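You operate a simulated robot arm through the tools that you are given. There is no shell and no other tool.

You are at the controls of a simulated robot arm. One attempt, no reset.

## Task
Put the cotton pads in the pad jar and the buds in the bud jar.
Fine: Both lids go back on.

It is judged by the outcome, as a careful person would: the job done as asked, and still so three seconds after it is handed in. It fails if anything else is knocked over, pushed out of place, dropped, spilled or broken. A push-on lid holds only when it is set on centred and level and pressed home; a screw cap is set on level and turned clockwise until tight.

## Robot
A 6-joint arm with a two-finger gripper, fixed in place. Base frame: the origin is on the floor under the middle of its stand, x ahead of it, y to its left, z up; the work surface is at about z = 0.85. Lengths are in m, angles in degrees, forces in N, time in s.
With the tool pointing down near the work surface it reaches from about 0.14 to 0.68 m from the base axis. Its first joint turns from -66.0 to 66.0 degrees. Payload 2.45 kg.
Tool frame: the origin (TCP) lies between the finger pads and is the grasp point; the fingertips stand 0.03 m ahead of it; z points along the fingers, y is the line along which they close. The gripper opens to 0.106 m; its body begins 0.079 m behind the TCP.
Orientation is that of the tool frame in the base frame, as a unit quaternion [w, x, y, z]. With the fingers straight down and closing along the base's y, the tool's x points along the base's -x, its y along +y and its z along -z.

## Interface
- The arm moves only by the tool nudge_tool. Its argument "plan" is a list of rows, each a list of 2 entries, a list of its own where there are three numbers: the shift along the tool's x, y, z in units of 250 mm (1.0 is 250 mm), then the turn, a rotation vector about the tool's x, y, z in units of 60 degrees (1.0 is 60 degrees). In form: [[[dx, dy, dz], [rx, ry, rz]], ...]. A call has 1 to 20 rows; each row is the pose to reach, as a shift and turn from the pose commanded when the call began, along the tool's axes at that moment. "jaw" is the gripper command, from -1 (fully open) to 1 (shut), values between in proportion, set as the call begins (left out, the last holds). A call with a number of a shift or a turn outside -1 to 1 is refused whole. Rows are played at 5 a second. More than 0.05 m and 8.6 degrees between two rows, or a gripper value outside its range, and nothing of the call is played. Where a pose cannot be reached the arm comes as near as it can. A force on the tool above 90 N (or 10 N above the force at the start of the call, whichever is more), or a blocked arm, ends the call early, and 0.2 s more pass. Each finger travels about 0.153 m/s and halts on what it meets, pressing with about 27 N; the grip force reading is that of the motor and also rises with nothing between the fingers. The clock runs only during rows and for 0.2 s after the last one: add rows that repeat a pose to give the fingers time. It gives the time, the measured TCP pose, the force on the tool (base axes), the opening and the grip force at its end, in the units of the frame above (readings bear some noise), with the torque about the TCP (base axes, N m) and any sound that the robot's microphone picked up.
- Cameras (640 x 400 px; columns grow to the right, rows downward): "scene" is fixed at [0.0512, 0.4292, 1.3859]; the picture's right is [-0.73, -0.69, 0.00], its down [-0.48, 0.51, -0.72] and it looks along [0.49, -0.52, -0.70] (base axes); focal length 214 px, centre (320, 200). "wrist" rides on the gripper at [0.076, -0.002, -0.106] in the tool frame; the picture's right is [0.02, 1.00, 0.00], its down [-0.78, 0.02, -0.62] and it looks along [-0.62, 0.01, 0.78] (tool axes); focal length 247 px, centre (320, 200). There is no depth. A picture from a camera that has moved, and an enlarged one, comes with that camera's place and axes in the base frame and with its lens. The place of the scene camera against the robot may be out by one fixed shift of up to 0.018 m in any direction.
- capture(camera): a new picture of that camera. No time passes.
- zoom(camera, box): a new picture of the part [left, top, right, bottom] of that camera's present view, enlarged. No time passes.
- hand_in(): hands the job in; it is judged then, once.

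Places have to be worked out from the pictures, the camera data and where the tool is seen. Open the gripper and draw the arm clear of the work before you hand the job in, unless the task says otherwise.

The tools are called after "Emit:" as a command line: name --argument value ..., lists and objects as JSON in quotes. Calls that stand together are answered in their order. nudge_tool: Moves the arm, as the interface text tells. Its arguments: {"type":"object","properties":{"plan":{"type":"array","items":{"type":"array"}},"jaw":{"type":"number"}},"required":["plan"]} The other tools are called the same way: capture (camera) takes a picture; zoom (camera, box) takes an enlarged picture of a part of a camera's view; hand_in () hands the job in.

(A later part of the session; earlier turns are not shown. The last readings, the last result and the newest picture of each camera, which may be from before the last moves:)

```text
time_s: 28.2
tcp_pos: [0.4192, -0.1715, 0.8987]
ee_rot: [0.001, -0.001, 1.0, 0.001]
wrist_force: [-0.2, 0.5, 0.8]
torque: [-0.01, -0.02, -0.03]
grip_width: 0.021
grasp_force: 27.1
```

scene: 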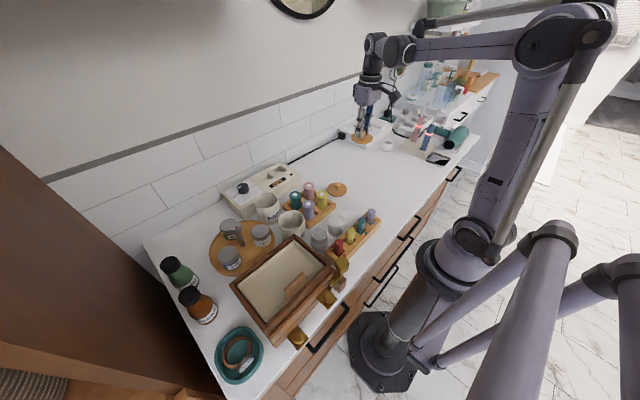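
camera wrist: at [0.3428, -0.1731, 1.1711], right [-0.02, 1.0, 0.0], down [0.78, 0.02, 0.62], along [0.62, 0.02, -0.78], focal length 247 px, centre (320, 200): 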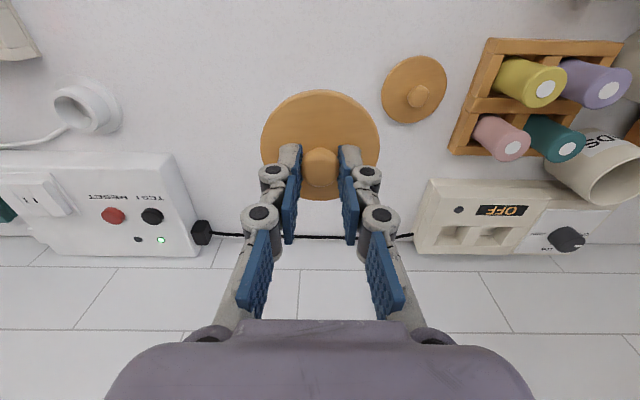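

The force is still near zero at 0.8987. I'll check the picture before going further.

Emit:
zoom --camera "scene" --box '[320, 100, 410, 170]'

Emit:
nudge_tool --plan '[[[0, 0, 0.004], [0, 0, 0]], [[0, 0, 0.004], [0, 0, 0]]]'

```text
5.71 times, centred on (365, 135) of scene
camera zoom: at [0.0512, 0.4292, 1.3859], right [-0.73, -0.69, 0.0], down [-0.48, 0.51, -0.72], along [0.49, -0.52, -0.7], focal length 1226 px, centre (63, 571)
```

zoom: 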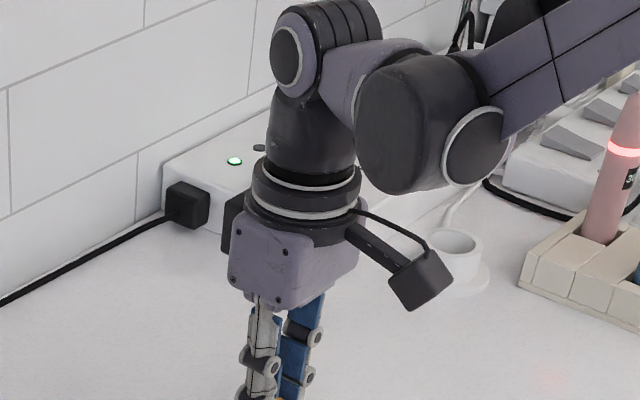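

```text
time_s: 28.8
tcp_pos: [0.4204, -0.1733, 0.8995]
ee_rot: [0.001, 0.0, 1.0, 0.001]
wrist_force: [-1.0, 1.3, 0.2]
torque: [0.01, 0.01, -0.03]
grip_width: 0.0205
grasp_force: 27.3
```

The reaction is still negligible, so I'll continue down 2 mm.

Emit:
nudge_tool --plan '[[[0, 0, 0.004], [0, 0, 0]], [[0, 0, 0.008], [0, 0, 0]], [[0, 0, 0.008], [0, 0, 0]]]'

Emit:
zoom --camera "scene" --box '[320, 110, 410, 180]'

```text
time_s: 29.6
tcp_pos: [0.4202, -0.1723, 0.8968]
ee_rot: [0.001, 0.0, 1.0, 0.001]
wrist_force: [0.5, -0.3, -1.4]
torque: [-0.01, 0.01, -0.02]
grip_width: 0.021
grasp_force: 26.7
```

```text
5.71 times, centred on (365, 145) of scene
camera zoom: at [0.0512, 0.4292, 1.3859], right [-0.73, -0.69, 0.0], down [-0.48, 0.51, -0.72], along [0.49, -0.52, -0.7], focal length 1226 px, centre (63, 514)
```

zoom: 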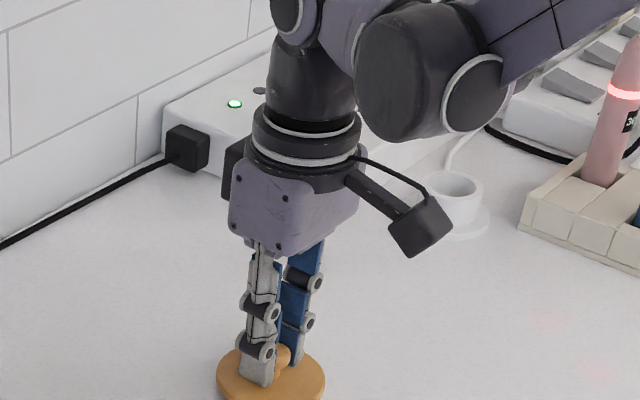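

The lid looks nearly down. I'll look more closely before continuing.

Emit:
zoom --camera "scene" --box '[340, 150, 380, 180]'

Emit:
capture --camera "wrist"

```text
13.33 times, centred on (360, 165) of scene
camera zoom: at [0.0512, 0.4292, 1.3859], right [-0.73, -0.69, 0.0], down [-0.48, 0.51, -0.72], along [0.49, -0.52, -0.7], focal length 2860 px, centre (-213, 667)
```

zoom: 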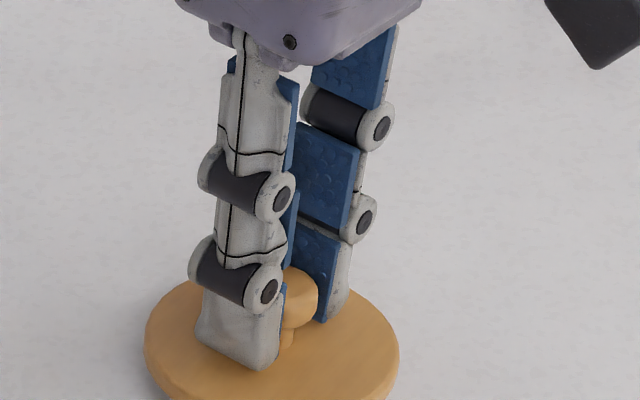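

```text
taken
camera wrist: at [0.3428, -0.1734, 1.004], right [-0.02, 1.0, 0.0], down [0.78, 0.02, 0.62], along [0.62, 0.02, -0.78], focal length 247 px, centre (320, 200)
```

wrist: 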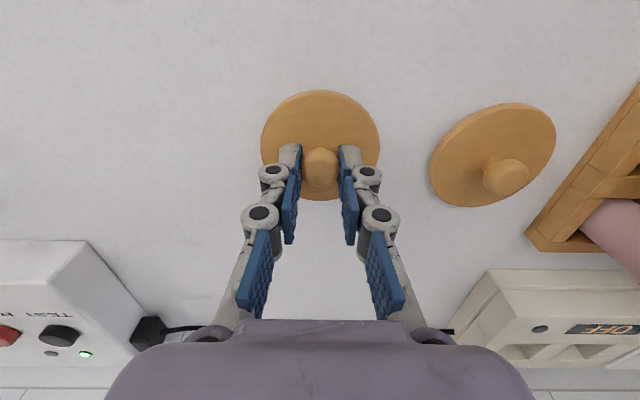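

The tips are close above the lid top, and the lid is about level with the other one resting on the counter. I'll keep lowering in 1 mm steps.

Emit:
nudge_tool --plan '[[[0, 0, 0.004], [0, 0, 0]], [[0, 0, 0.008], [0, 0, 0]], [[0, 0, 0.008], [0, 0, 0]]]'

```text
time_s: 30.4
tcp_pos: [0.4193, -0.1724, 0.8967]
ee_rot: [0.0, 0.0, 1.0, 0.001]
wrist_force: [-1.3, -0.8, 10.5]
torque: [-0.08, 0.03, -0.04]
grip_width: 0.021
grasp_force: 27.4
```

Contact at TCP z≈0.897 with 10 N. I'll release and rise straight up.

Emit:
nudge_tool --plan '[[[0, 0, -0.003], [0, 0, 0]], [[0, 0, -0.003], [0, 0, 0]]]'

Emit:
nudge_tool --plan '[[[0, 0, 0], [0, 0, 0]], [[0, 0, 0], [0, 0, 0]], [[0, 0, -0.04], [0, 0, 0]], [[0, 0, -0.16], [0, 0, 0]], [[0, 0, -0.34], [0, 0, 0]], [[0, 0, -0.5], [0, 0, 0]], [[0, 0, -0.66], [0, 0, 0]], [[0, 0, -0.66], [0, 0, 0]]]' --jaw -0.1

Emit:
capture --camera "wrist"

```text
time_s: 31.0
tcp_pos: [0.4206, -0.1723, 0.8951]
ee_rot: [0.001, -0.001, 1.0, 0.002]
wrist_force: [0.0, -0.3, -0.4]
torque: [0.04, -0.01, 0.01]
grip_width: 0.0208
grasp_force: 26.6
```

```text
time_s: 32.8
tcp_pos: [0.4191, -0.173, 1.0606]
ee_rot: [0.001, 0.0, 1.0, 0.001]
wrist_force: [-0.2, 0.1, -0.8]
torque: [-0.02, 0.0, 0.03]
grip_width: 0.0584
grasp_force: 0.1
```

```text
taken
camera wrist: at [0.3414, -0.1736, 1.1689], right [-0.02, 1.0, 0.0], down [0.78, 0.02, 0.62], along [0.62, 0.02, -0.78], focal length 247 px, centre (320, 200)
```

wrist: 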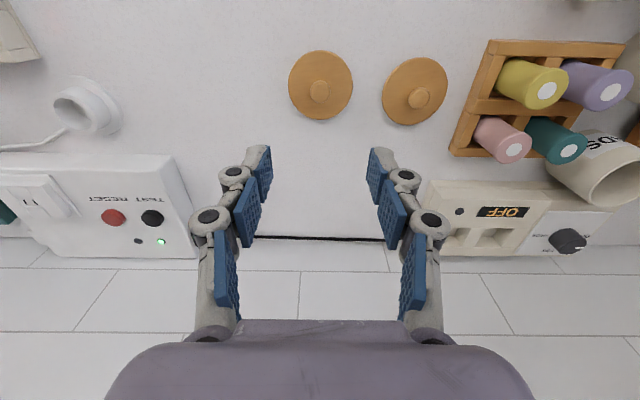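

Both lids stand safely on the counter, PADS at (0.420, -0.172) and BUDS at (0.420, -0.059). I'll move back above the buds for a precise look.

Emit:
nudge_tool --plan '[[[0.04, 0.16, 0], [0, 0, 0]], [[0.08, 0.34, 0], [0, 0, 0]], [[0.12, 0.52, 0], [0, 0, 0]], [[0.16, 0.7, 0], [0, 0, 0]], [[0.2, 0.86, 0], [0, 0, 0]], [[0.24, 1.0, 0], [0, 0, 0]]]' --jaw -0.3

Emit:
nudge_tool --plan '[[[0.08, 0.12, 0], [0, 0, 0]], [[0.16, 0.24, 0], [0, 0, 0]], [[0.216, 0.332, 0], [0, 0, 0]], [[0.216, 0.332, 0], [0, 0, 0]]]'

Emit:
capture --camera "wrist"

Emit:
zoom --camera "wrist" --box '[200, 50, 440, 200]'

```text
time_s: 34.2
tcp_pos: [0.3596, 0.079, 1.0609]
ee_rot: [0.001, 0.0, 1.0, 0.0]
wrist_force: [0.4, 0.0, 0.8]
torque: [0.0, 0.03, 0.01]
grip_width: 0.0688
grasp_force: 0.1
```

```text
time_s: 35.2
tcp_pos: [0.305, 0.162, 1.0598]
ee_rot: [0.001, 0.0, 1.0, 0.001]
wrist_force: [-0.9, 0.0, 0.1]
torque: [-0.01, -0.02, -0.02]
grip_width: 0.069
grasp_force: 0.0
```

```text
taken
camera wrist: at [0.2277, 0.1613, 1.1672], right [-0.02, 1.0, 0.0], down [0.78, 0.02, 0.62], along [0.62, 0.01, -0.78], focal length 247 px, centre (320, 200)
```

wrist: 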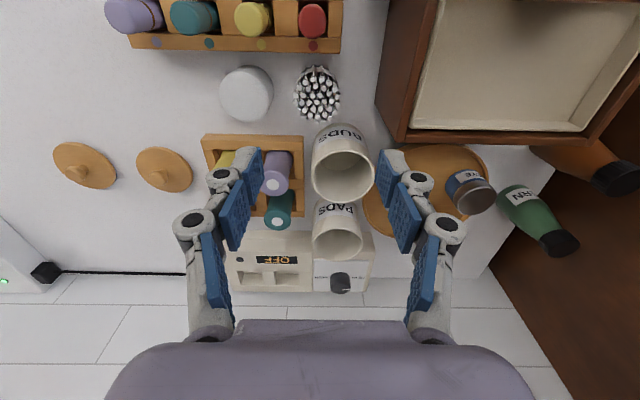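

```text
2.67 times, centred on (320, 125) of wrist
camera zoom: at [0.2277, 0.1613, 1.1672], right [-0.02, 1.0, 0.0], down [0.78, 0.02, 0.62], along [0.62, 0.01, -0.78], focal length 659 px, centre (320, 400)
```

zoom: 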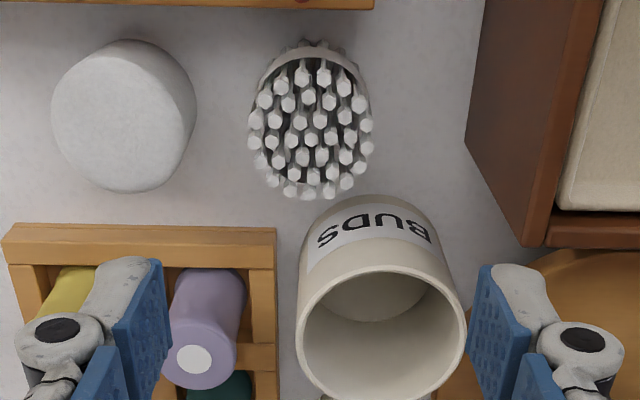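

The bundle centre is about (0.304, 0.159), 49 mm wide, and the pads' edge is 24 mm away. To keep the knuckle clear of the pads I'll yaw the tool 38° so the finger goes into the gap toward the holder side, then check.

Emit:
nudge_tool --plan '[[[0.004, -0.008, 0], [0, 0, -0.127]], [[0.004, -0.008, 0.05], [0, 0, -0.254]], [[0.004, -0.008, 0.1], [0, 0, -0.38]], [[0.004, -0.008, 0.15], [0, 0, -0.507]], [[0.004, -0.008, 0.2], [0, 0, -0.633]], [[0.004, -0.008, 0.2], [0, 0, -0.633]]]' --jaw -0.15

Emit:
capture --camera "wrist"

Emit:
zoom --camera "scene" --box '[270, 150, 390, 250]'

```text
time_s: 36.6
tcp_pos: [0.3042, 0.1583, 1.0113]
ee_rot: [0.0, -0.326, 0.945, 0.0]
wrist_force: [-0.4, -0.1, 0.0]
torque: [0.04, 0.01, -0.01]
grip_width: 0.0609
grasp_force: 0.1
```

```text
taken
camera wrist: at [0.2451, 0.111, 1.1182], right [-0.63, 0.77, 0.0], down [0.61, 0.49, 0.62], along [0.48, 0.4, -0.78], focal length 247 px, centre (320, 200)
```

wrist: 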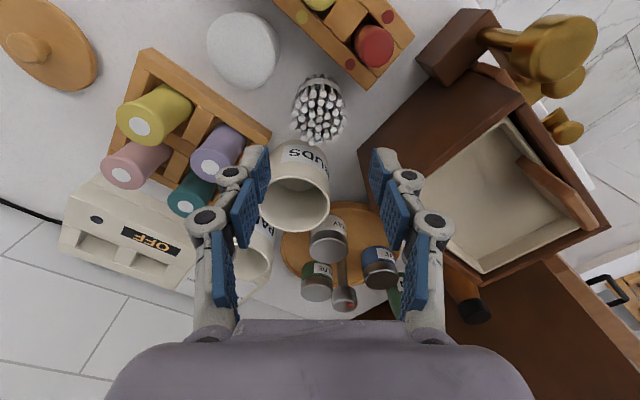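

```text
4.00 times, centred on (330, 200) of scene
camera zoom: at [0.0512, 0.4292, 1.3859], right [-0.73, -0.69, 0.0], down [-0.48, 0.51, -0.72], along [0.49, -0.52, -0.7], focal length 858 px, centre (280, 200)
```

zoom: 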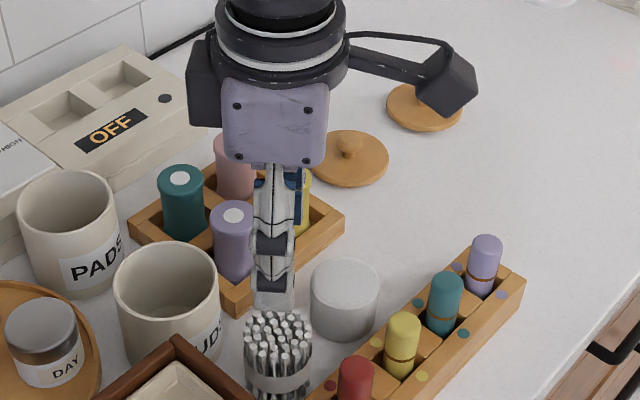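

I'll zoom to check the alignment of the bundle with the jaw centre in this rotated view.

Emit:
zoom --camera "wrist" --box '[260, 60, 380, 160]'

```text
4.00 times, centred on (320, 110) of wrist
camera zoom: at [0.2451, 0.111, 1.1182], right [-0.63, 0.77, 0.0], down [0.61, 0.49, 0.62], along [0.48, 0.4, -0.78], focal length 988 px, centre (320, 560)
```

zoom: 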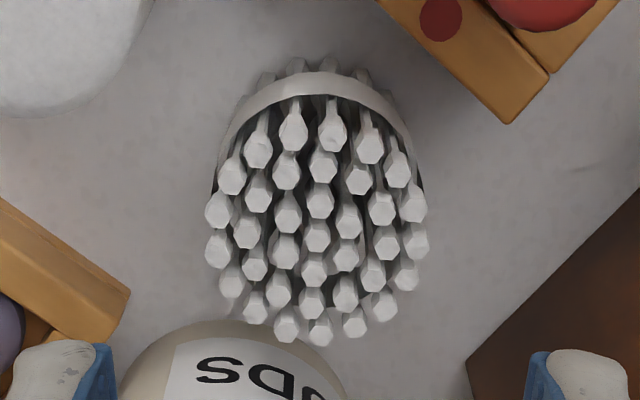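

The bundle is centred between the fingers to within about 1 mm. I'll lower to the bud-tip level and check the clearances.

Emit:
nudge_tool --plan '[[[0, 0, 0.1], [0, 0, 0]], [[0, 0, 0.2], [0, 0, 0]], [[0, 0, 0.28], [0, 0, 0]], [[0, 0, 0.28], [0, 0, 0]]]'

Emit:
capture --camera "wrist"

Emit:
zoom --camera "scene" --box '[280, 180, 370, 250]'

```text
time_s: 37.6
tcp_pos: [0.3051, 0.1587, 0.9399]
ee_rot: [0.0, -0.325, 0.946, 0.001]
wrist_force: [0.5, 0.0, 0.4]
torque: [-0.01, 0.02, 0.0]
grip_width: 0.061
grasp_force: 0.1
```

```text
taken
camera wrist: at [0.2461, 0.1114, 1.0475], right [-0.63, 0.77, 0.0], down [0.61, 0.49, 0.62], along [0.48, 0.39, -0.78], focal length 247 px, centre (320, 200)
```

wrist: 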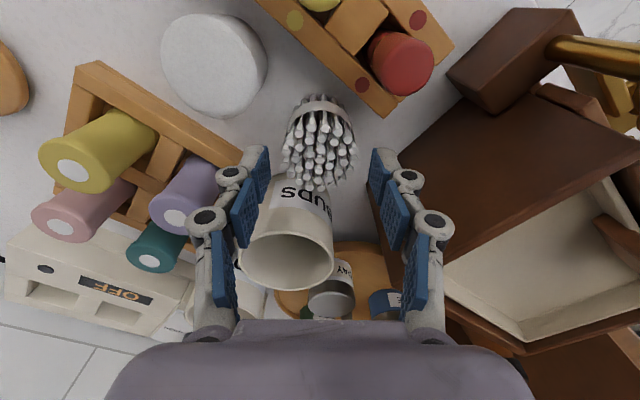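

```text
5.71 times, centred on (325, 215) of scene
camera zoom: at [0.0512, 0.4292, 1.3859], right [-0.73, -0.69, 0.0], down [-0.48, 0.51, -0.72], along [0.49, -0.52, -0.7], focal length 1226 px, centre (291, 114)
```

zoom: 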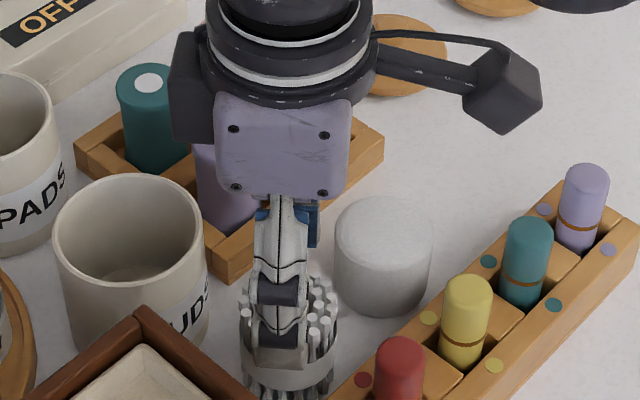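

The clearances look good on both sides. I'll lower to TCP z≈0.912, which overlaps the tips about 22 mm with the bundle.

Emit:
nudge_tool --plan '[[[0, 0, 0.03], [0, 0, 0]], [[0, 0, 0.06], [0, 0, 0]], [[0, 0, 0.09], [0, 0, 0]], [[0, 0, 0.112], [0, 0, 0]], [[0, 0, 0.112], [0, 0, 0]]]'

Emit:
capture --camera "wrist"

Emit:
zoom --camera "wrist" --box '[200, 60, 440, 210]'

Emit:
zoom --camera "scene" --box '[280, 180, 370, 250]'

```text
time_s: 38.8
tcp_pos: [0.3052, 0.1603, 0.9117]
ee_rot: [0.0, -0.326, 0.945, 0.0]
wrist_force: [0.8, -0.1, 0.7]
torque: [0.02, 0.03, 0.0]
grip_width: 0.0609
grasp_force: 0.0
```

```text
taken
camera wrist: at [0.2452, 0.1113, 1.0198], right [-0.63, 0.77, 0.0], down [0.61, 0.49, 0.62], along [0.48, 0.39, -0.78], focal length 247 px, centre (320, 200)
```

wrist: 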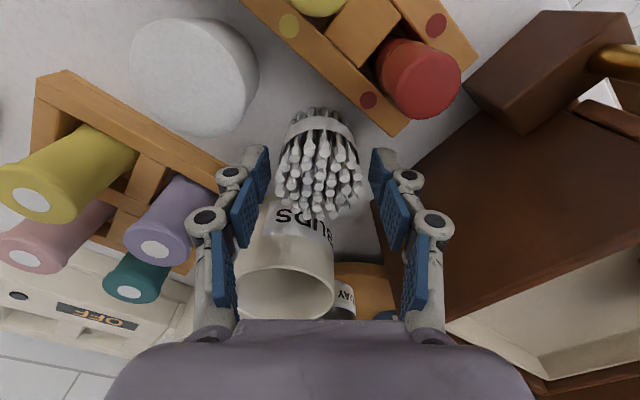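

```text
2.67 times, centred on (320, 135) of wrist
camera zoom: at [0.2452, 0.1113, 1.0198], right [-0.63, 0.77, 0.0], down [0.61, 0.49, 0.62], along [0.48, 0.39, -0.78], focal length 659 px, centre (320, 373)
```

zoom: 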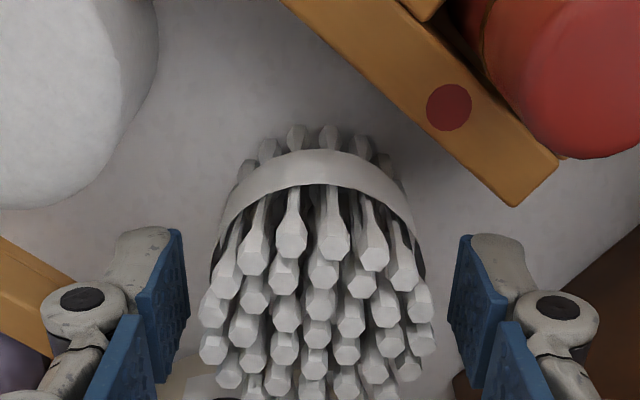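

```text
5.71 times, centred on (325, 215) of scene
camera zoom: at [0.0512, 0.4292, 1.3859], right [-0.73, -0.69, 0.0], down [-0.48, 0.51, -0.72], along [0.49, -0.52, -0.7], focal length 1226 px, centre (291, 114)
```

zoom: 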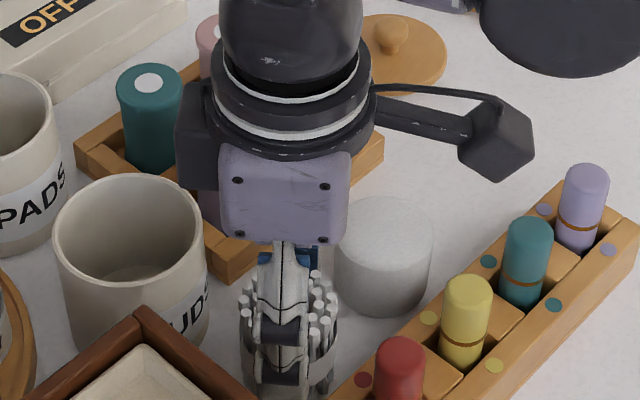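

The tips straddle the bundle evenly and nothing is touching. I'll close on the bundle.

Emit:
nudge_tool --plan '[[[0, 0, 0], [0, 0, 0]], [[0, 0, 0], [0, 0, 0]], [[0, 0, 0], [0, 0, 0]]]' --jaw 1

Emit:
zoom --camera "wrist" --box '[200, 60, 440, 210]'

```text
time_s: 39.6
tcp_pos: [0.3046, 0.1594, 0.913]
ee_rot: [0.001, -0.325, 0.946, 0.001]
wrist_force: [0.5, 1.6, 0.7]
torque: [-0.01, -0.04, 0.01]
grip_width: 0.0481
grasp_force: 26.8
```

```text
2.67 times, centred on (320, 135) of wrist
camera zoom: at [0.2452, 0.1113, 1.0199], right [-0.63, 0.77, 0.0], down [0.61, 0.49, 0.62], along [0.48, 0.39, -0.78], focal length 659 px, centre (320, 373)
```

zoom: 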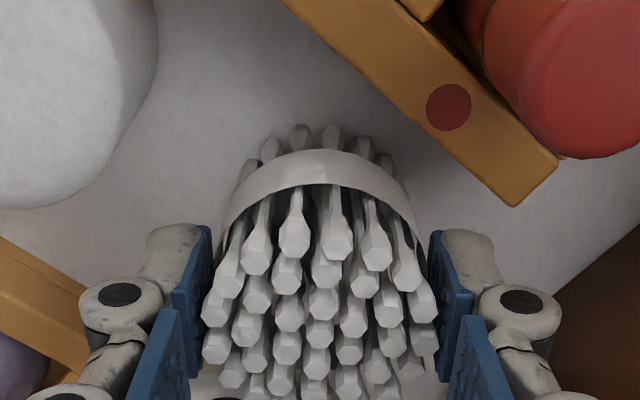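

The bundle is gripped at 48 mm. I'll lift it straight up until its bottom is above the jar rim, then check the grip.

Emit:
nudge_tool --plan '[[[0, 0, -0.02], [0, 0, 0]], [[0, 0, -0.06], [0, 0, 0]], [[0, 0, -0.14], [0, 0, 0]], [[0, 0, -0.24], [0, 0, 0]], [[0, 0, -0.34], [0, 0, 0]], [[0, 0, -0.44], [0, 0, 0]], [[0, 0, -0.44], [0, 0, 0]]]'

Emit:
capture --camera "wrist"

Emit:
zoom --camera "scene" --box '[270, 150, 370, 250]'

```text
time_s: 41.2
tcp_pos: [0.3066, 0.1561, 1.0241]
ee_rot: [0.0, -0.325, 0.946, 0.002]
wrist_force: [0.4, -0.6, 0.6]
torque: [0.0, 0.03, 0.02]
grip_width: 0.048
grasp_force: 27.1
```

```text
taken
camera wrist: at [0.2452, 0.1098, 1.1309], right [-0.63, 0.77, 0.0], down [0.61, 0.49, 0.62], along [0.48, 0.39, -0.78], focal length 247 px, centre (320, 200)
```

wrist: 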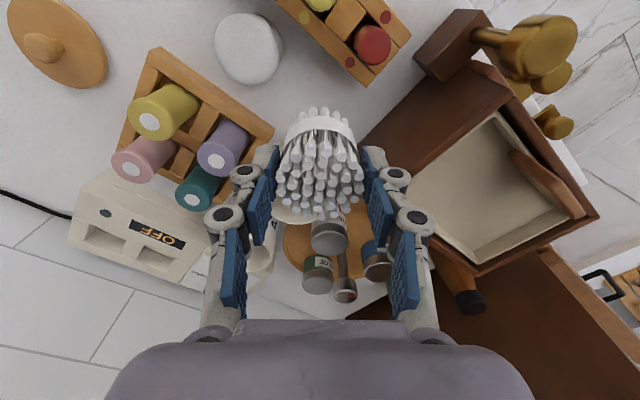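

```text
4.00 times, centred on (320, 200) of scene
camera zoom: at [0.0512, 0.4292, 1.3859], right [-0.73, -0.69, 0.0], down [-0.48, 0.51, -0.72], along [0.49, -0.52, -0.7], focal length 858 px, centre (320, 200)
```

zoom: 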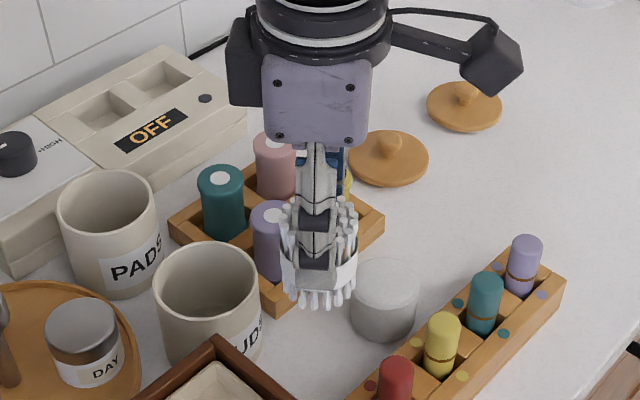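

The bundle is held upright with its bottom near z≈0.96. The box corner is at about (0.325, 0.233) and stands up to z≈0.96, so I'll turn the yaw back to 0 while moving above the BUDS jar mouth at (0.383, 0.1915).

Emit:
nudge_tool --plan '[[[-0.065, -0.018, -0.02], [0, 0, 0.127]], [[-0.13, -0.036, -0.02], [0, 0, 0.254]], [[-0.196, -0.055, -0.02], [0, 0, 0.38]], [[-0.262, -0.073, -0.02], [0, 0, 0.507]], [[-0.327, -0.091, -0.02], [0, 0, 0.633]], [[-0.327, -0.091, -0.02], [0, 0, 0.633]]]'

Emit:
capture --camera "wrist"

Emit:
zoom --camera "wrist" --box '[220, 60, 420, 220]'

Emit:
zoom --camera "scene" --box '[240, 150, 340, 250]'

```text
time_s: 42.6
tcp_pos: [0.3827, 0.1908, 1.0271]
ee_rot: [0.001, 0.001, 1.0, 0.001]
wrist_force: [0.4, -0.3, 0.2]
torque: [0.01, -0.02, -0.01]
grip_width: 0.0481
grasp_force: 27.0
```

```text
taken
camera wrist: at [0.3056, 0.1904, 1.1356], right [-0.02, 1.0, 0.0], down [0.78, 0.01, 0.62], along [0.62, 0.01, -0.78], focal length 247 px, centre (320, 200)
```

wrist: 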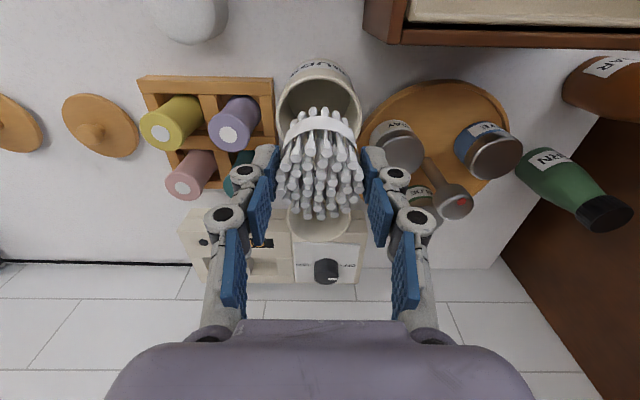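

```text
2.50 times, centred on (320, 140) of wrist
camera zoom: at [0.3056, 0.1904, 1.1356], right [-0.02, 1.0, 0.0], down [0.78, 0.01, 0.62], along [0.62, 0.01, -0.78], focal length 617 px, centre (320, 350)
```

zoom: 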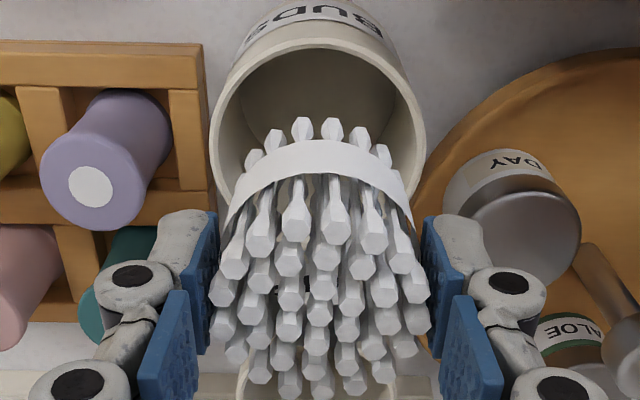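

```text
4.00 times, centred on (290, 200) of scene
camera zoom: at [0.0512, 0.4292, 1.3859], right [-0.73, -0.69, 0.0], down [-0.48, 0.51, -0.72], along [0.49, -0.52, -0.7], focal length 858 px, centre (440, 200)
```

zoom: 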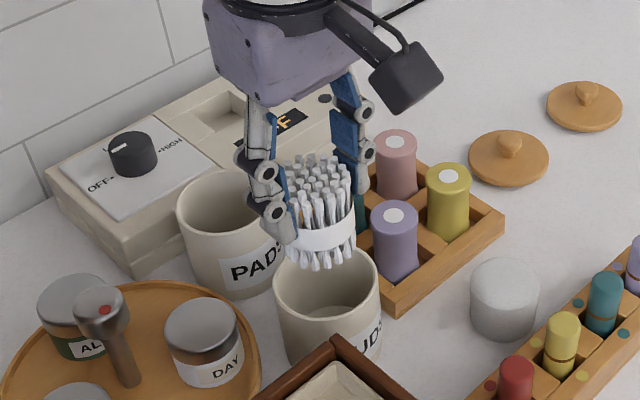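

The bundle is centred over the jar mouth within about 1.5 mm, with roughly 9 mm clearance all round. I'll lower it partly into the mouth and check the force and picture.

Emit:
nudge_tool --plan '[[[0, 0.002, 0.06], [0, 0, 0]], [[0, 0.002, 0.12], [0, 0, 0]], [[0, 0.002, 0.18], [0, 0, 0]], [[0, 0.002, 0.21], [0, 0, 0]], [[0, 0.002, 0.21], [0, 0, 0]]]'

Emit:
capture --camera "wrist"

Emit:
zoom --camera "scene" --box '[240, 160, 330, 230]'

```text
time_s: 43.8
tcp_pos: [0.3834, 0.1914, 0.977]
ee_rot: [0.001, 0.0, 1.0, 0.001]
wrist_force: [0.3, 0.2, -0.8]
torque: [0.01, 0.02, 0.01]
grip_width: 0.048
grasp_force: 27.6
```

```text
taken
camera wrist: at [0.306, 0.1906, 1.0839], right [-0.02, 1.0, 0.0], down [0.78, 0.02, 0.62], along [0.62, 0.02, -0.78], focal length 247 px, centre (320, 200)
```

wrist: 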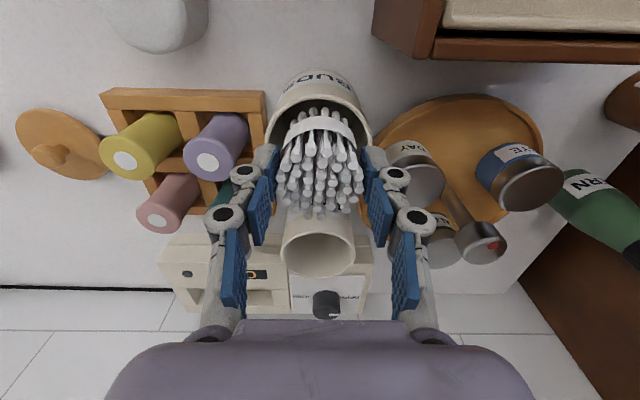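

```text
5.71 times, centred on (285, 195) of scene
camera zoom: at [0.0512, 0.4292, 1.3859], right [-0.73, -0.69, 0.0], down [-0.48, 0.51, -0.72], along [0.49, -0.52, -0.7], focal length 1226 px, centre (520, 229)
```

zoom: 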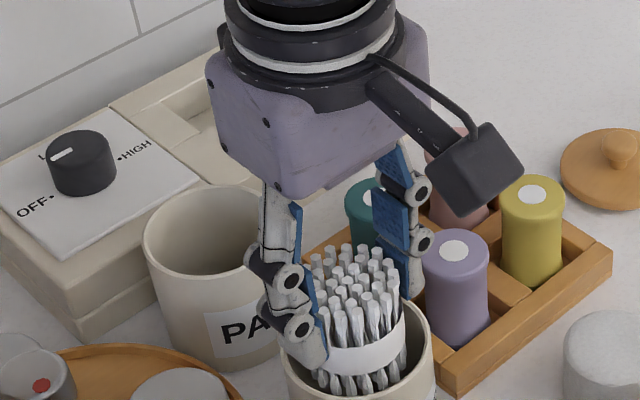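

The bundle's bottom is entering the mouth without contact. I'll lower it further until the fingertips are just above the rim.

Emit:
nudge_tool --plan '[[[0, 0, 0.02], [0, 0, 0]], [[0, 0, 0.04], [0, 0, 0]], [[0, 0, 0.06], [0, 0, 0]], [[0, 0, 0.066], [0, 0, 0]], [[0, 0, 0.066], [0, 0, 0]]]'

Emit:
capture --camera "wrist"

Emit:
zoom --camera "scene" --box '[250, 180, 330, 240]'

```text
time_s: 45.0
tcp_pos: [0.3837, 0.1915, 0.9602]
ee_rot: [0.001, 0.0, 1.0, 0.002]
wrist_force: [0.0, -0.1, -0.6]
torque: [0.0, 0.0, 0.02]
grip_width: 0.0483
grasp_force: 26.5
```

```text
taken
camera wrist: at [0.3071, 0.1904, 1.0669], right [-0.02, 1.0, 0.0], down [0.78, 0.02, 0.62], along [0.62, 0.02, -0.78], focal length 247 px, centre (320, 200)
```

wrist: 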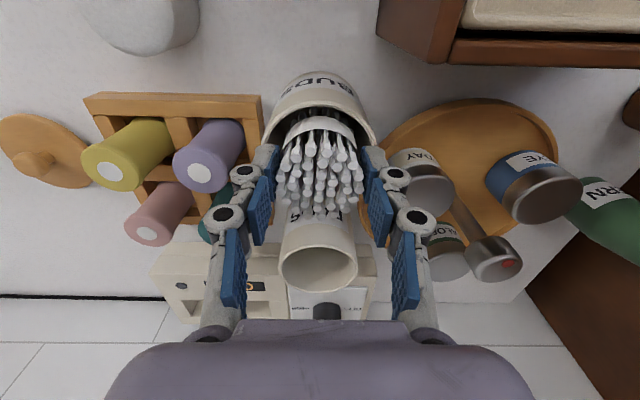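

```text
6.67 times, centred on (290, 210) of scene
camera zoom: at [0.0512, 0.4292, 1.3859], right [-0.73, -0.69, 0.0], down [-0.48, 0.51, -0.72], along [0.49, -0.52, -0.7], focal length 1430 px, centre (520, 133)
```

zoom: 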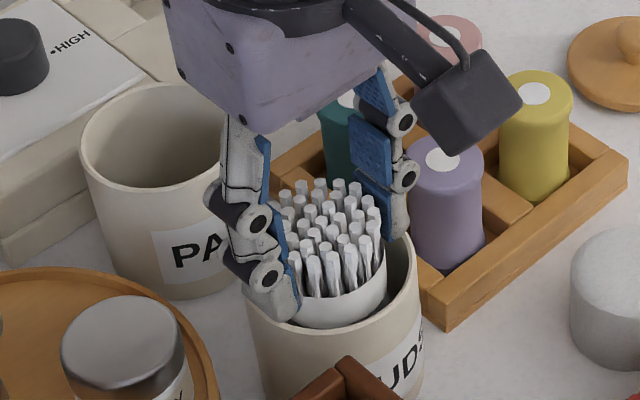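

The fingertips are just above the rim and the bundle hangs about 25 mm inside the jar. I'll lower 2 mm more and release it into the jar.

Emit:
nudge_tool --plan '[[[0, 0, 0.008], [0, 0, 0]], [[0, 0, 0.008], [0, 0, 0]]]'

Emit:
nudge_tool --plan '[[[0, 0, 0], [0, 0, 0]], [[0, 0, 0], [0, 0, 0]], [[0, 0, 0], [0, 0, 0]]]' --jaw -0.25

Emit:
capture --camera "wrist"

Emit:
zoom --camera "scene" --box '[250, 180, 330, 240]'

```text
time_s: 45.6
tcp_pos: [0.3843, 0.1923, 0.9585]
ee_rot: [0.001, 0.0, 1.0, 0.001]
wrist_force: [-0.2, 0.1, -0.2]
torque: [0.03, 0.0, -0.03]
grip_width: 0.0482
grasp_force: 26.8
```

```text
time_s: 46.4
tcp_pos: [0.3834, 0.1915, 0.9579]
ee_rot: [0.001, 0.0, 1.0, 0.0]
wrist_force: [0.3, 0.5, 0.2]
torque: [0.03, -0.03, -0.05]
grip_width: 0.0663
grasp_force: 0.1
```

```text
taken
camera wrist: at [0.307, 0.1904, 1.0656], right [-0.02, 1.0, 0.0], down [0.78, 0.02, 0.62], along [0.62, 0.02, -0.78], focal length 247 px, centre (320, 200)
```

wrist: 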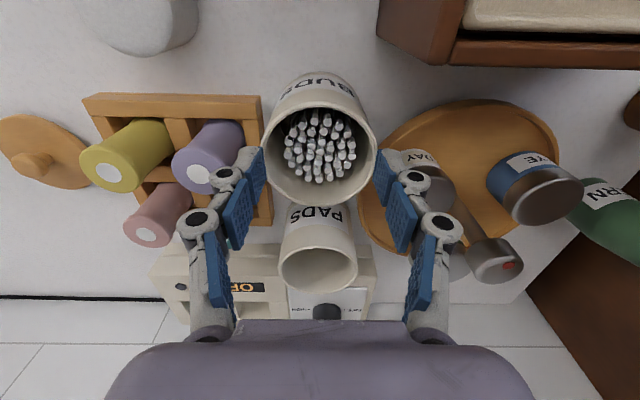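

```text
6.67 times, centred on (290, 210) of scene
camera zoom: at [0.0512, 0.4292, 1.3859], right [-0.73, -0.69, 0.0], down [-0.48, 0.51, -0.72], along [0.49, -0.52, -0.7], focal length 1430 px, centre (520, 133)
```

zoom: 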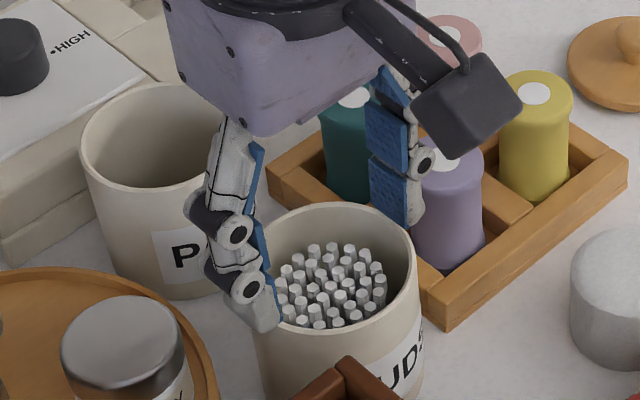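

The buds stand upright inside the BUDS jar, fully below the rim. I'll rise and move above the pads to examine them.

Emit:
nudge_tool --plan '[[[0, 0, -0.1], [0, 0, 0]], [[0, 0, -0.24], [0, 0, 0]], [[0, 0, -0.36], [0, 0, 0]], [[0.08, -0.11, -0.36], [0, 0, 0]], [[0.16, -0.22, -0.36], [0, 0, 0]], [[0.24, -0.33, -0.36], [0, 0, 0]], [[0.312, -0.434, -0.36], [0, 0, 0]], [[0.312, -0.434, -0.36], [0, 0, 0]]]'

Emit:
capture --camera "wrist"

Emit:
zoom --camera "wrist" --box '[260, 70, 380, 170]'

Emit:
zoom --camera "scene" --box '[310, 205, 360, 245]'

```text
time_s: 48.2
tcp_pos: [0.3059, 0.0805, 1.0459]
ee_rot: [0.0, 0.001, 1.0, 0.001]
wrist_force: [0.4, 0.8, 0.9]
torque: [0.02, -0.01, 0.0]
grip_width: 0.0663
grasp_force: 0.0
```

```text
taken
camera wrist: at [0.2296, 0.0802, 1.1529], right [-0.02, 1.0, 0.0], down [0.78, 0.02, 0.62], along [0.62, 0.02, -0.78], focal length 247 px, centre (320, 200)
```

wrist: 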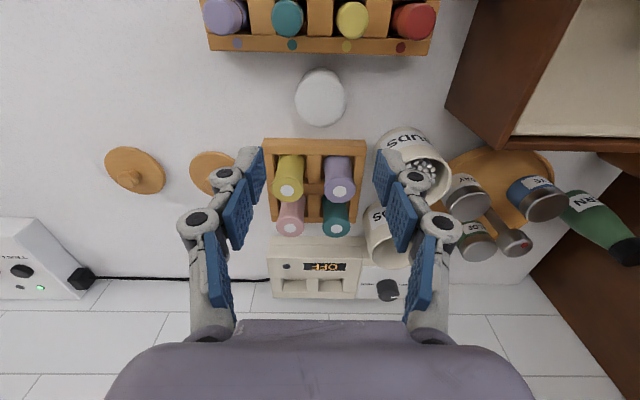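

```text
4.00 times, centred on (320, 120) of wrist
camera zoom: at [0.2296, 0.0802, 1.1529], right [-0.02, 1.0, 0.0], down [0.78, 0.02, 0.62], along [0.62, 0.02, -0.78], focal length 988 px, centre (320, 520)
```

zoom: 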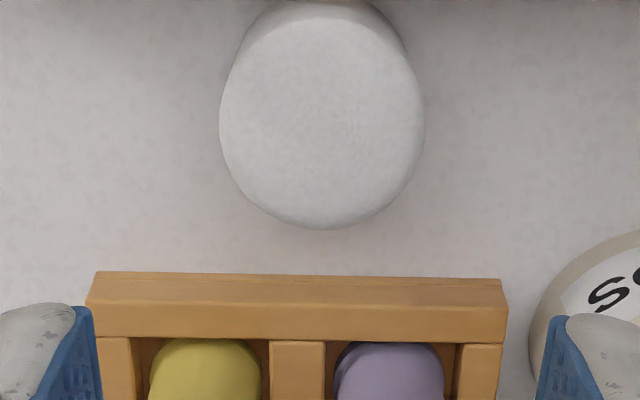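

```text
10.00 times, centred on (335, 225) of scene
camera zoom: at [0.0512, 0.4292, 1.3859], right [-0.73, -0.69, 0.0], down [-0.48, 0.51, -0.72], along [0.49, -0.52, -0.7], focal length 2145 px, centre (170, -50)
```

zoom: 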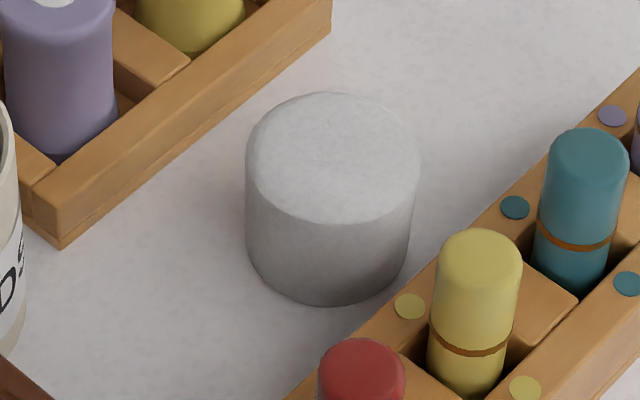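

The pads are one solid-looking stack centred at about (0.308, 0.083), 54 mm wide, and both sides are now free. I'll descend with the 66 mm opening to overlap the tips about 19 mm.

Emit:
nudge_tool --plan '[[[-0.01, 0, 0.12], [0, 0, 0]], [[-0.01, 0, 0.26], [0, 0, 0]], [[-0.01, 0, 0.38], [0, 0, 0]], [[-0.01, 0, 0.46], [0, 0, 0]], [[-0.01, 0, 0.52], [0, 0, 0]], [[-0.01, 0, 0.566], [0, 0, 0]], [[-0.01, 0, 0.566], [0, 0, 0]]]'

Emit:
capture --camera "wrist"

Emit:
zoom --camera "scene" --box '[300, 180, 380, 250]'

```text
time_s: 49.8
tcp_pos: [0.309, 0.0839, 0.9063]
ee_rot: [0.001, 0.0, 1.0, 0.001]
wrist_force: [-0.8, 0.0, -0.2]
torque: [0.02, -0.01, 0.01]
grip_width: 0.0662
grasp_force: 0.0
```

```text
taken
camera wrist: at [0.2304, 0.0813, 1.0125], right [-0.02, 1.0, 0.0], down [0.78, 0.02, 0.62], along [0.62, 0.02, -0.78], focal length 247 px, centre (320, 200)
```

wrist: 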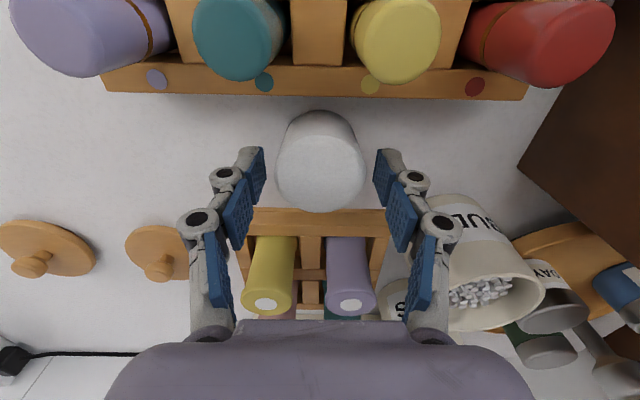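

```text
5.71 times, centred on (340, 215) of scene
camera zoom: at [0.0512, 0.4292, 1.3859], right [-0.73, -0.69, 0.0], down [-0.48, 0.51, -0.72], along [0.49, -0.52, -0.7], focal length 1226 px, centre (206, 114)
```

zoom: 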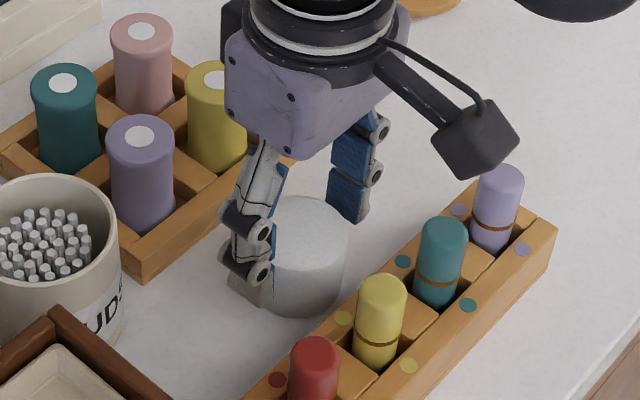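

The fingers straddle the pads evenly with nothing in the way. I'll close.

Emit:
nudge_tool --plan '[[[0, 0, 0], [0, 0, 0]], [[0, 0, 0], [0, 0, 0]], [[0, 0, 0], [0, 0, 0]]]' --jaw 1

Emit:
nudge_tool --plan '[[[0, 0, -0.02], [0, 0, 0]], [[0, 0, -0.06], [0, 0, 0]], [[0, 0, -0.14], [0, 0, 0]], [[0, 0, -0.14], [0, 0, 0]]]'

Emit:
capture --camera "wrist"

Emit:
zoom --camera "scene" --box '[300, 180, 380, 250]'

```text
time_s: 50.6
tcp_pos: [0.3085, 0.0816, 0.9063]
ee_rot: [0.001, 0.0, 1.0, 0.0]
wrist_force: [-0.6, -0.8, 3.7]
torque: [-0.02, 0.02, -0.03]
grip_width: 0.0505
grasp_force: 26.7
```

```text
time_s: 51.6
tcp_pos: [0.308, 0.0827, 0.9415]
ee_rot: [0.0, 0.0, 1.0, 0.001]
wrist_force: [-0.2, -0.7, -1.2]
torque: [0.0, 0.0, 0.02]
grip_width: 0.0502
grasp_force: 26.8
```

```text
taken
camera wrist: at [0.231, 0.0812, 1.0481], right [-0.02, 1.0, 0.0], down [0.78, 0.02, 0.62], along [0.62, 0.02, -0.78], focal length 247 px, centre (320, 200)
```

wrist: 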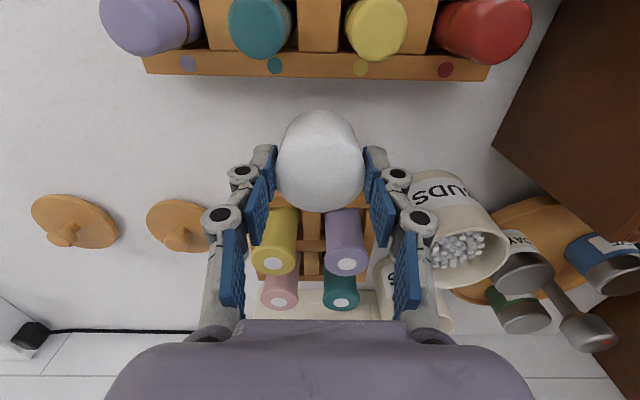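

```text
5.71 times, centred on (340, 215) of scene
camera zoom: at [0.0512, 0.4292, 1.3859], right [-0.73, -0.69, 0.0], down [-0.48, 0.51, -0.72], along [0.49, -0.52, -0.7], focal length 1226 px, centre (206, 114)
```

zoom: 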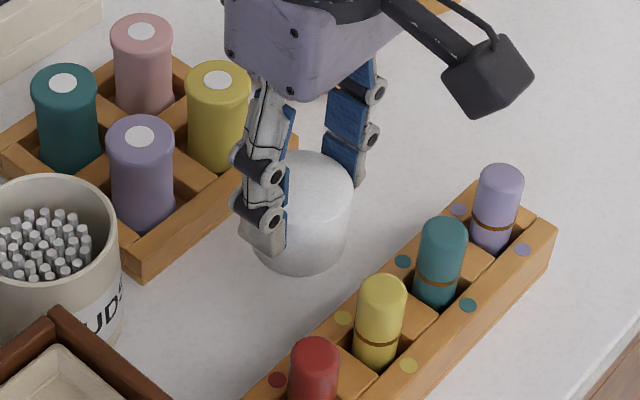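

The pads are held and clear of the counter. I'll lift higher and move above the PADS jar mouth at about (0.503, 0.192).

Emit:
nudge_tool --plan '[[[0, 0, -0.15], [0, 0, 0]], [[0, 0, -0.3], [0, 0, 0]], [[0, 0, -0.42], [0, 0, 0]], [[-0.13, 0.07, -0.42], [0, 0, 0]], [[-0.26, 0.14, -0.42], [0, 0, 0]], [[-0.39, 0.21, -0.42], [0, 0, 0]], [[-0.52, 0.29, -0.42], [0, 0, 0]], [[-0.65, 0.37, -0.42], [0, 0, 0]], [[-0.782, 0.436, -0.42], [0, 0, 0]], [[-0.782, 0.436, -0.42], [0, 0, 0]]]'

Emit:
capture --camera "wrist"

Emit:
zoom --camera "wrist" --box '[220, 60, 420, 220]'

Emit:
zoom --camera "scene" --box '[220, 130, 320, 230]'

```text
time_s: 53.8
tcp_pos: [0.5023, 0.1925, 1.0482]
ee_rot: [0.001, 0.0, 1.0, 0.001]
wrist_force: [-0.7, -0.5, 0.7]
torque: [0.01, 0.0, -0.01]
grip_width: 0.0502
grasp_force: 26.9
```

```text
taken
camera wrist: at [0.4251, 0.1908, 1.1549], right [-0.02, 1.0, 0.0], down [0.78, 0.02, 0.62], along [0.62, 0.02, -0.78], focal length 247 px, centre (320, 200)
```

wrist: 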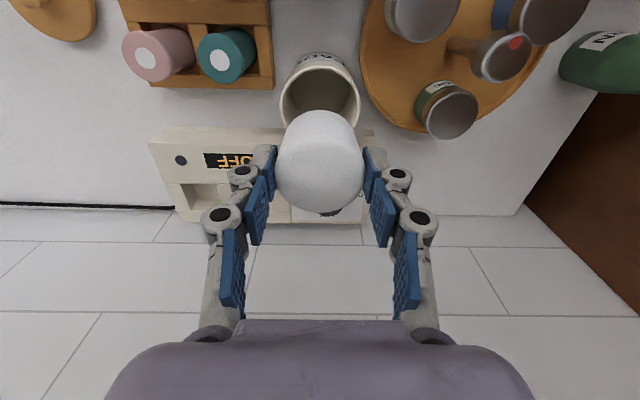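

```text
2.50 times, centred on (320, 140) of wrist
camera zoom: at [0.4251, 0.1908, 1.1549], right [-0.02, 1.0, 0.0], down [0.78, 0.02, 0.62], along [0.62, 0.02, -0.78], focal length 617 px, centre (320, 350)
```

zoom: 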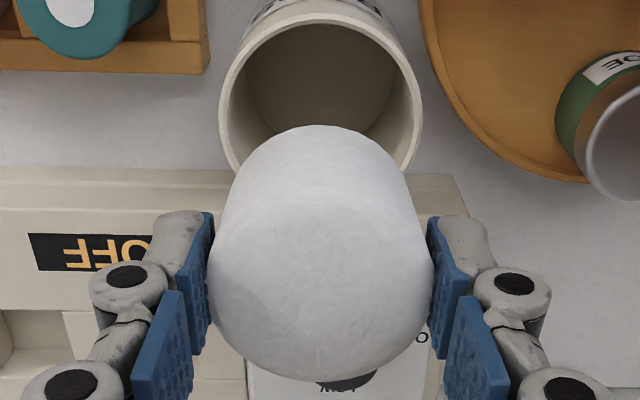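

```text
4.00 times, centred on (270, 180) of scene
camera zoom: at [0.0512, 0.4292, 1.3859], right [-0.73, -0.69, 0.0], down [-0.48, 0.51, -0.72], along [0.49, -0.52, -0.7], focal length 858 px, centre (520, 280)
```

zoom: 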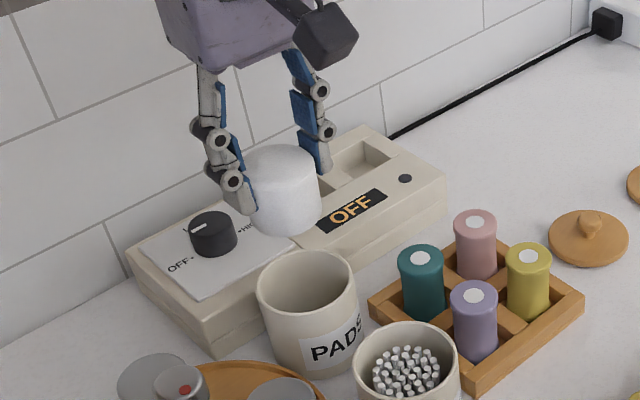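

The PADS mouth centre computes to about (0.503, 0.193), directly under the pads. I'll lower them partway into the mouth.

Emit:
nudge_tool --plan '[[[0, 0, 0.1], [0, 0, 0]], [[0, 0, 0.19], [0, 0, 0]], [[0, 0, 0.25], [0, 0, 0]], [[0, 0, 0.29], [0, 0, 0]], [[0, 0, 0.29], [0, 0, 0]]]'

Emit:
capture --camera "wrist"

Emit:
zoom --camera "scene" --box '[230, 150, 310, 220]'

```text
time_s: 55.0
tcp_pos: [0.5044, 0.192, 0.973]
ee_rot: [0.001, 0.0, 1.0, 0.0]
wrist_force: [0.7, -0.2, -0.9]
torque: [-0.01, -0.01, -0.02]
grip_width: 0.0502
grasp_force: 27.1
```

```text
taken
camera wrist: at [0.4256, 0.1905, 1.0798], right [-0.02, 1.0, 0.0], down [0.78, 0.02, 0.62], along [0.62, 0.02, -0.78], focal length 247 px, centre (320, 200)
```

wrist: 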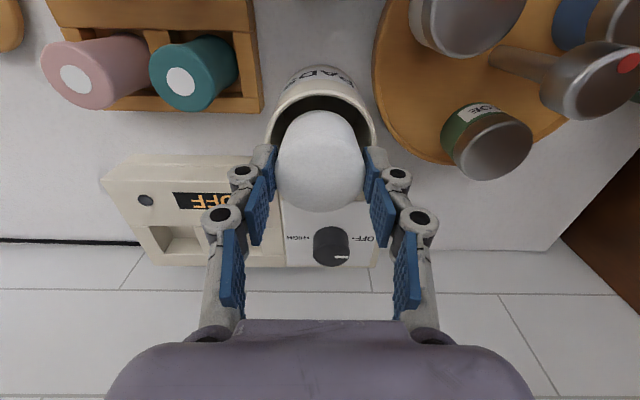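

```text
5.71 times, centred on (270, 185) of scene
camera zoom: at [0.0512, 0.4292, 1.3859], right [-0.73, -0.69, 0.0], down [-0.48, 0.51, -0.72], along [0.49, -0.52, -0.7], focal length 1226 px, centre (606, 286)
```

zoom: 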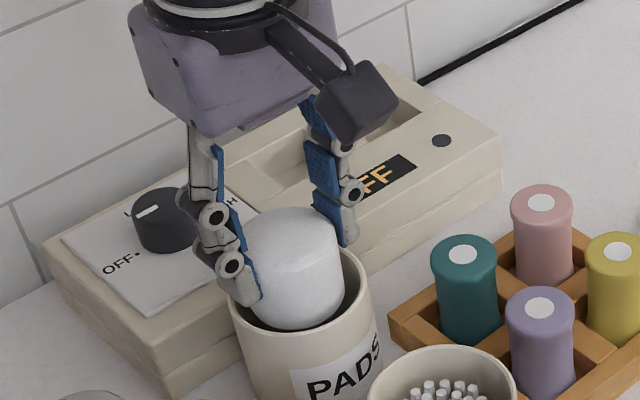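

The pads' lower end is inside the mouth with no contact force. I'll lower until the tips are just above the rim and then release.

Emit:
nudge_tool --plan '[[[0, 0, 0.02], [0, 0, 0]], [[0, 0, 0.04], [0, 0, 0]], [[0, 0, 0.056], [0, 0, 0]], [[0, 0, 0.056], [0, 0, 0]]]'

Emit:
zoom --camera "scene" --box '[230, 150, 310, 220]'

```text
time_s: 56.0
tcp_pos: [0.5034, 0.1914, 0.9591]
ee_rot: [0.001, 0.0, 1.0, 0.001]
wrist_force: [0.4, -0.1, 0.4]
torque: [0.02, 0.0, -0.01]
grip_width: 0.0501
grasp_force: 26.9
```

```text
5.71 times, centred on (270, 185) of scene
camera zoom: at [0.0512, 0.4292, 1.3859], right [-0.73, -0.69, 0.0], down [-0.48, 0.51, -0.72], along [0.49, -0.52, -0.7], focal length 1226 px, centre (606, 286)
```

zoom: 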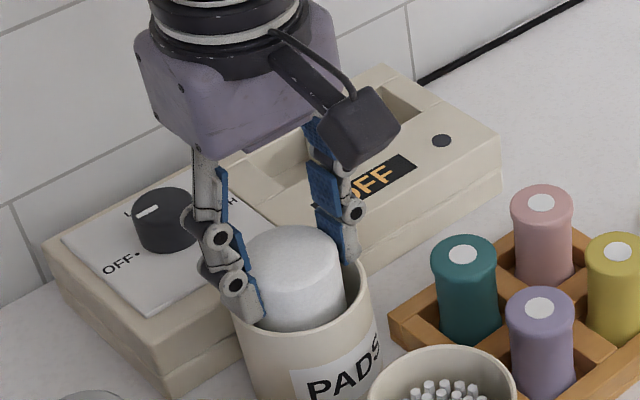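

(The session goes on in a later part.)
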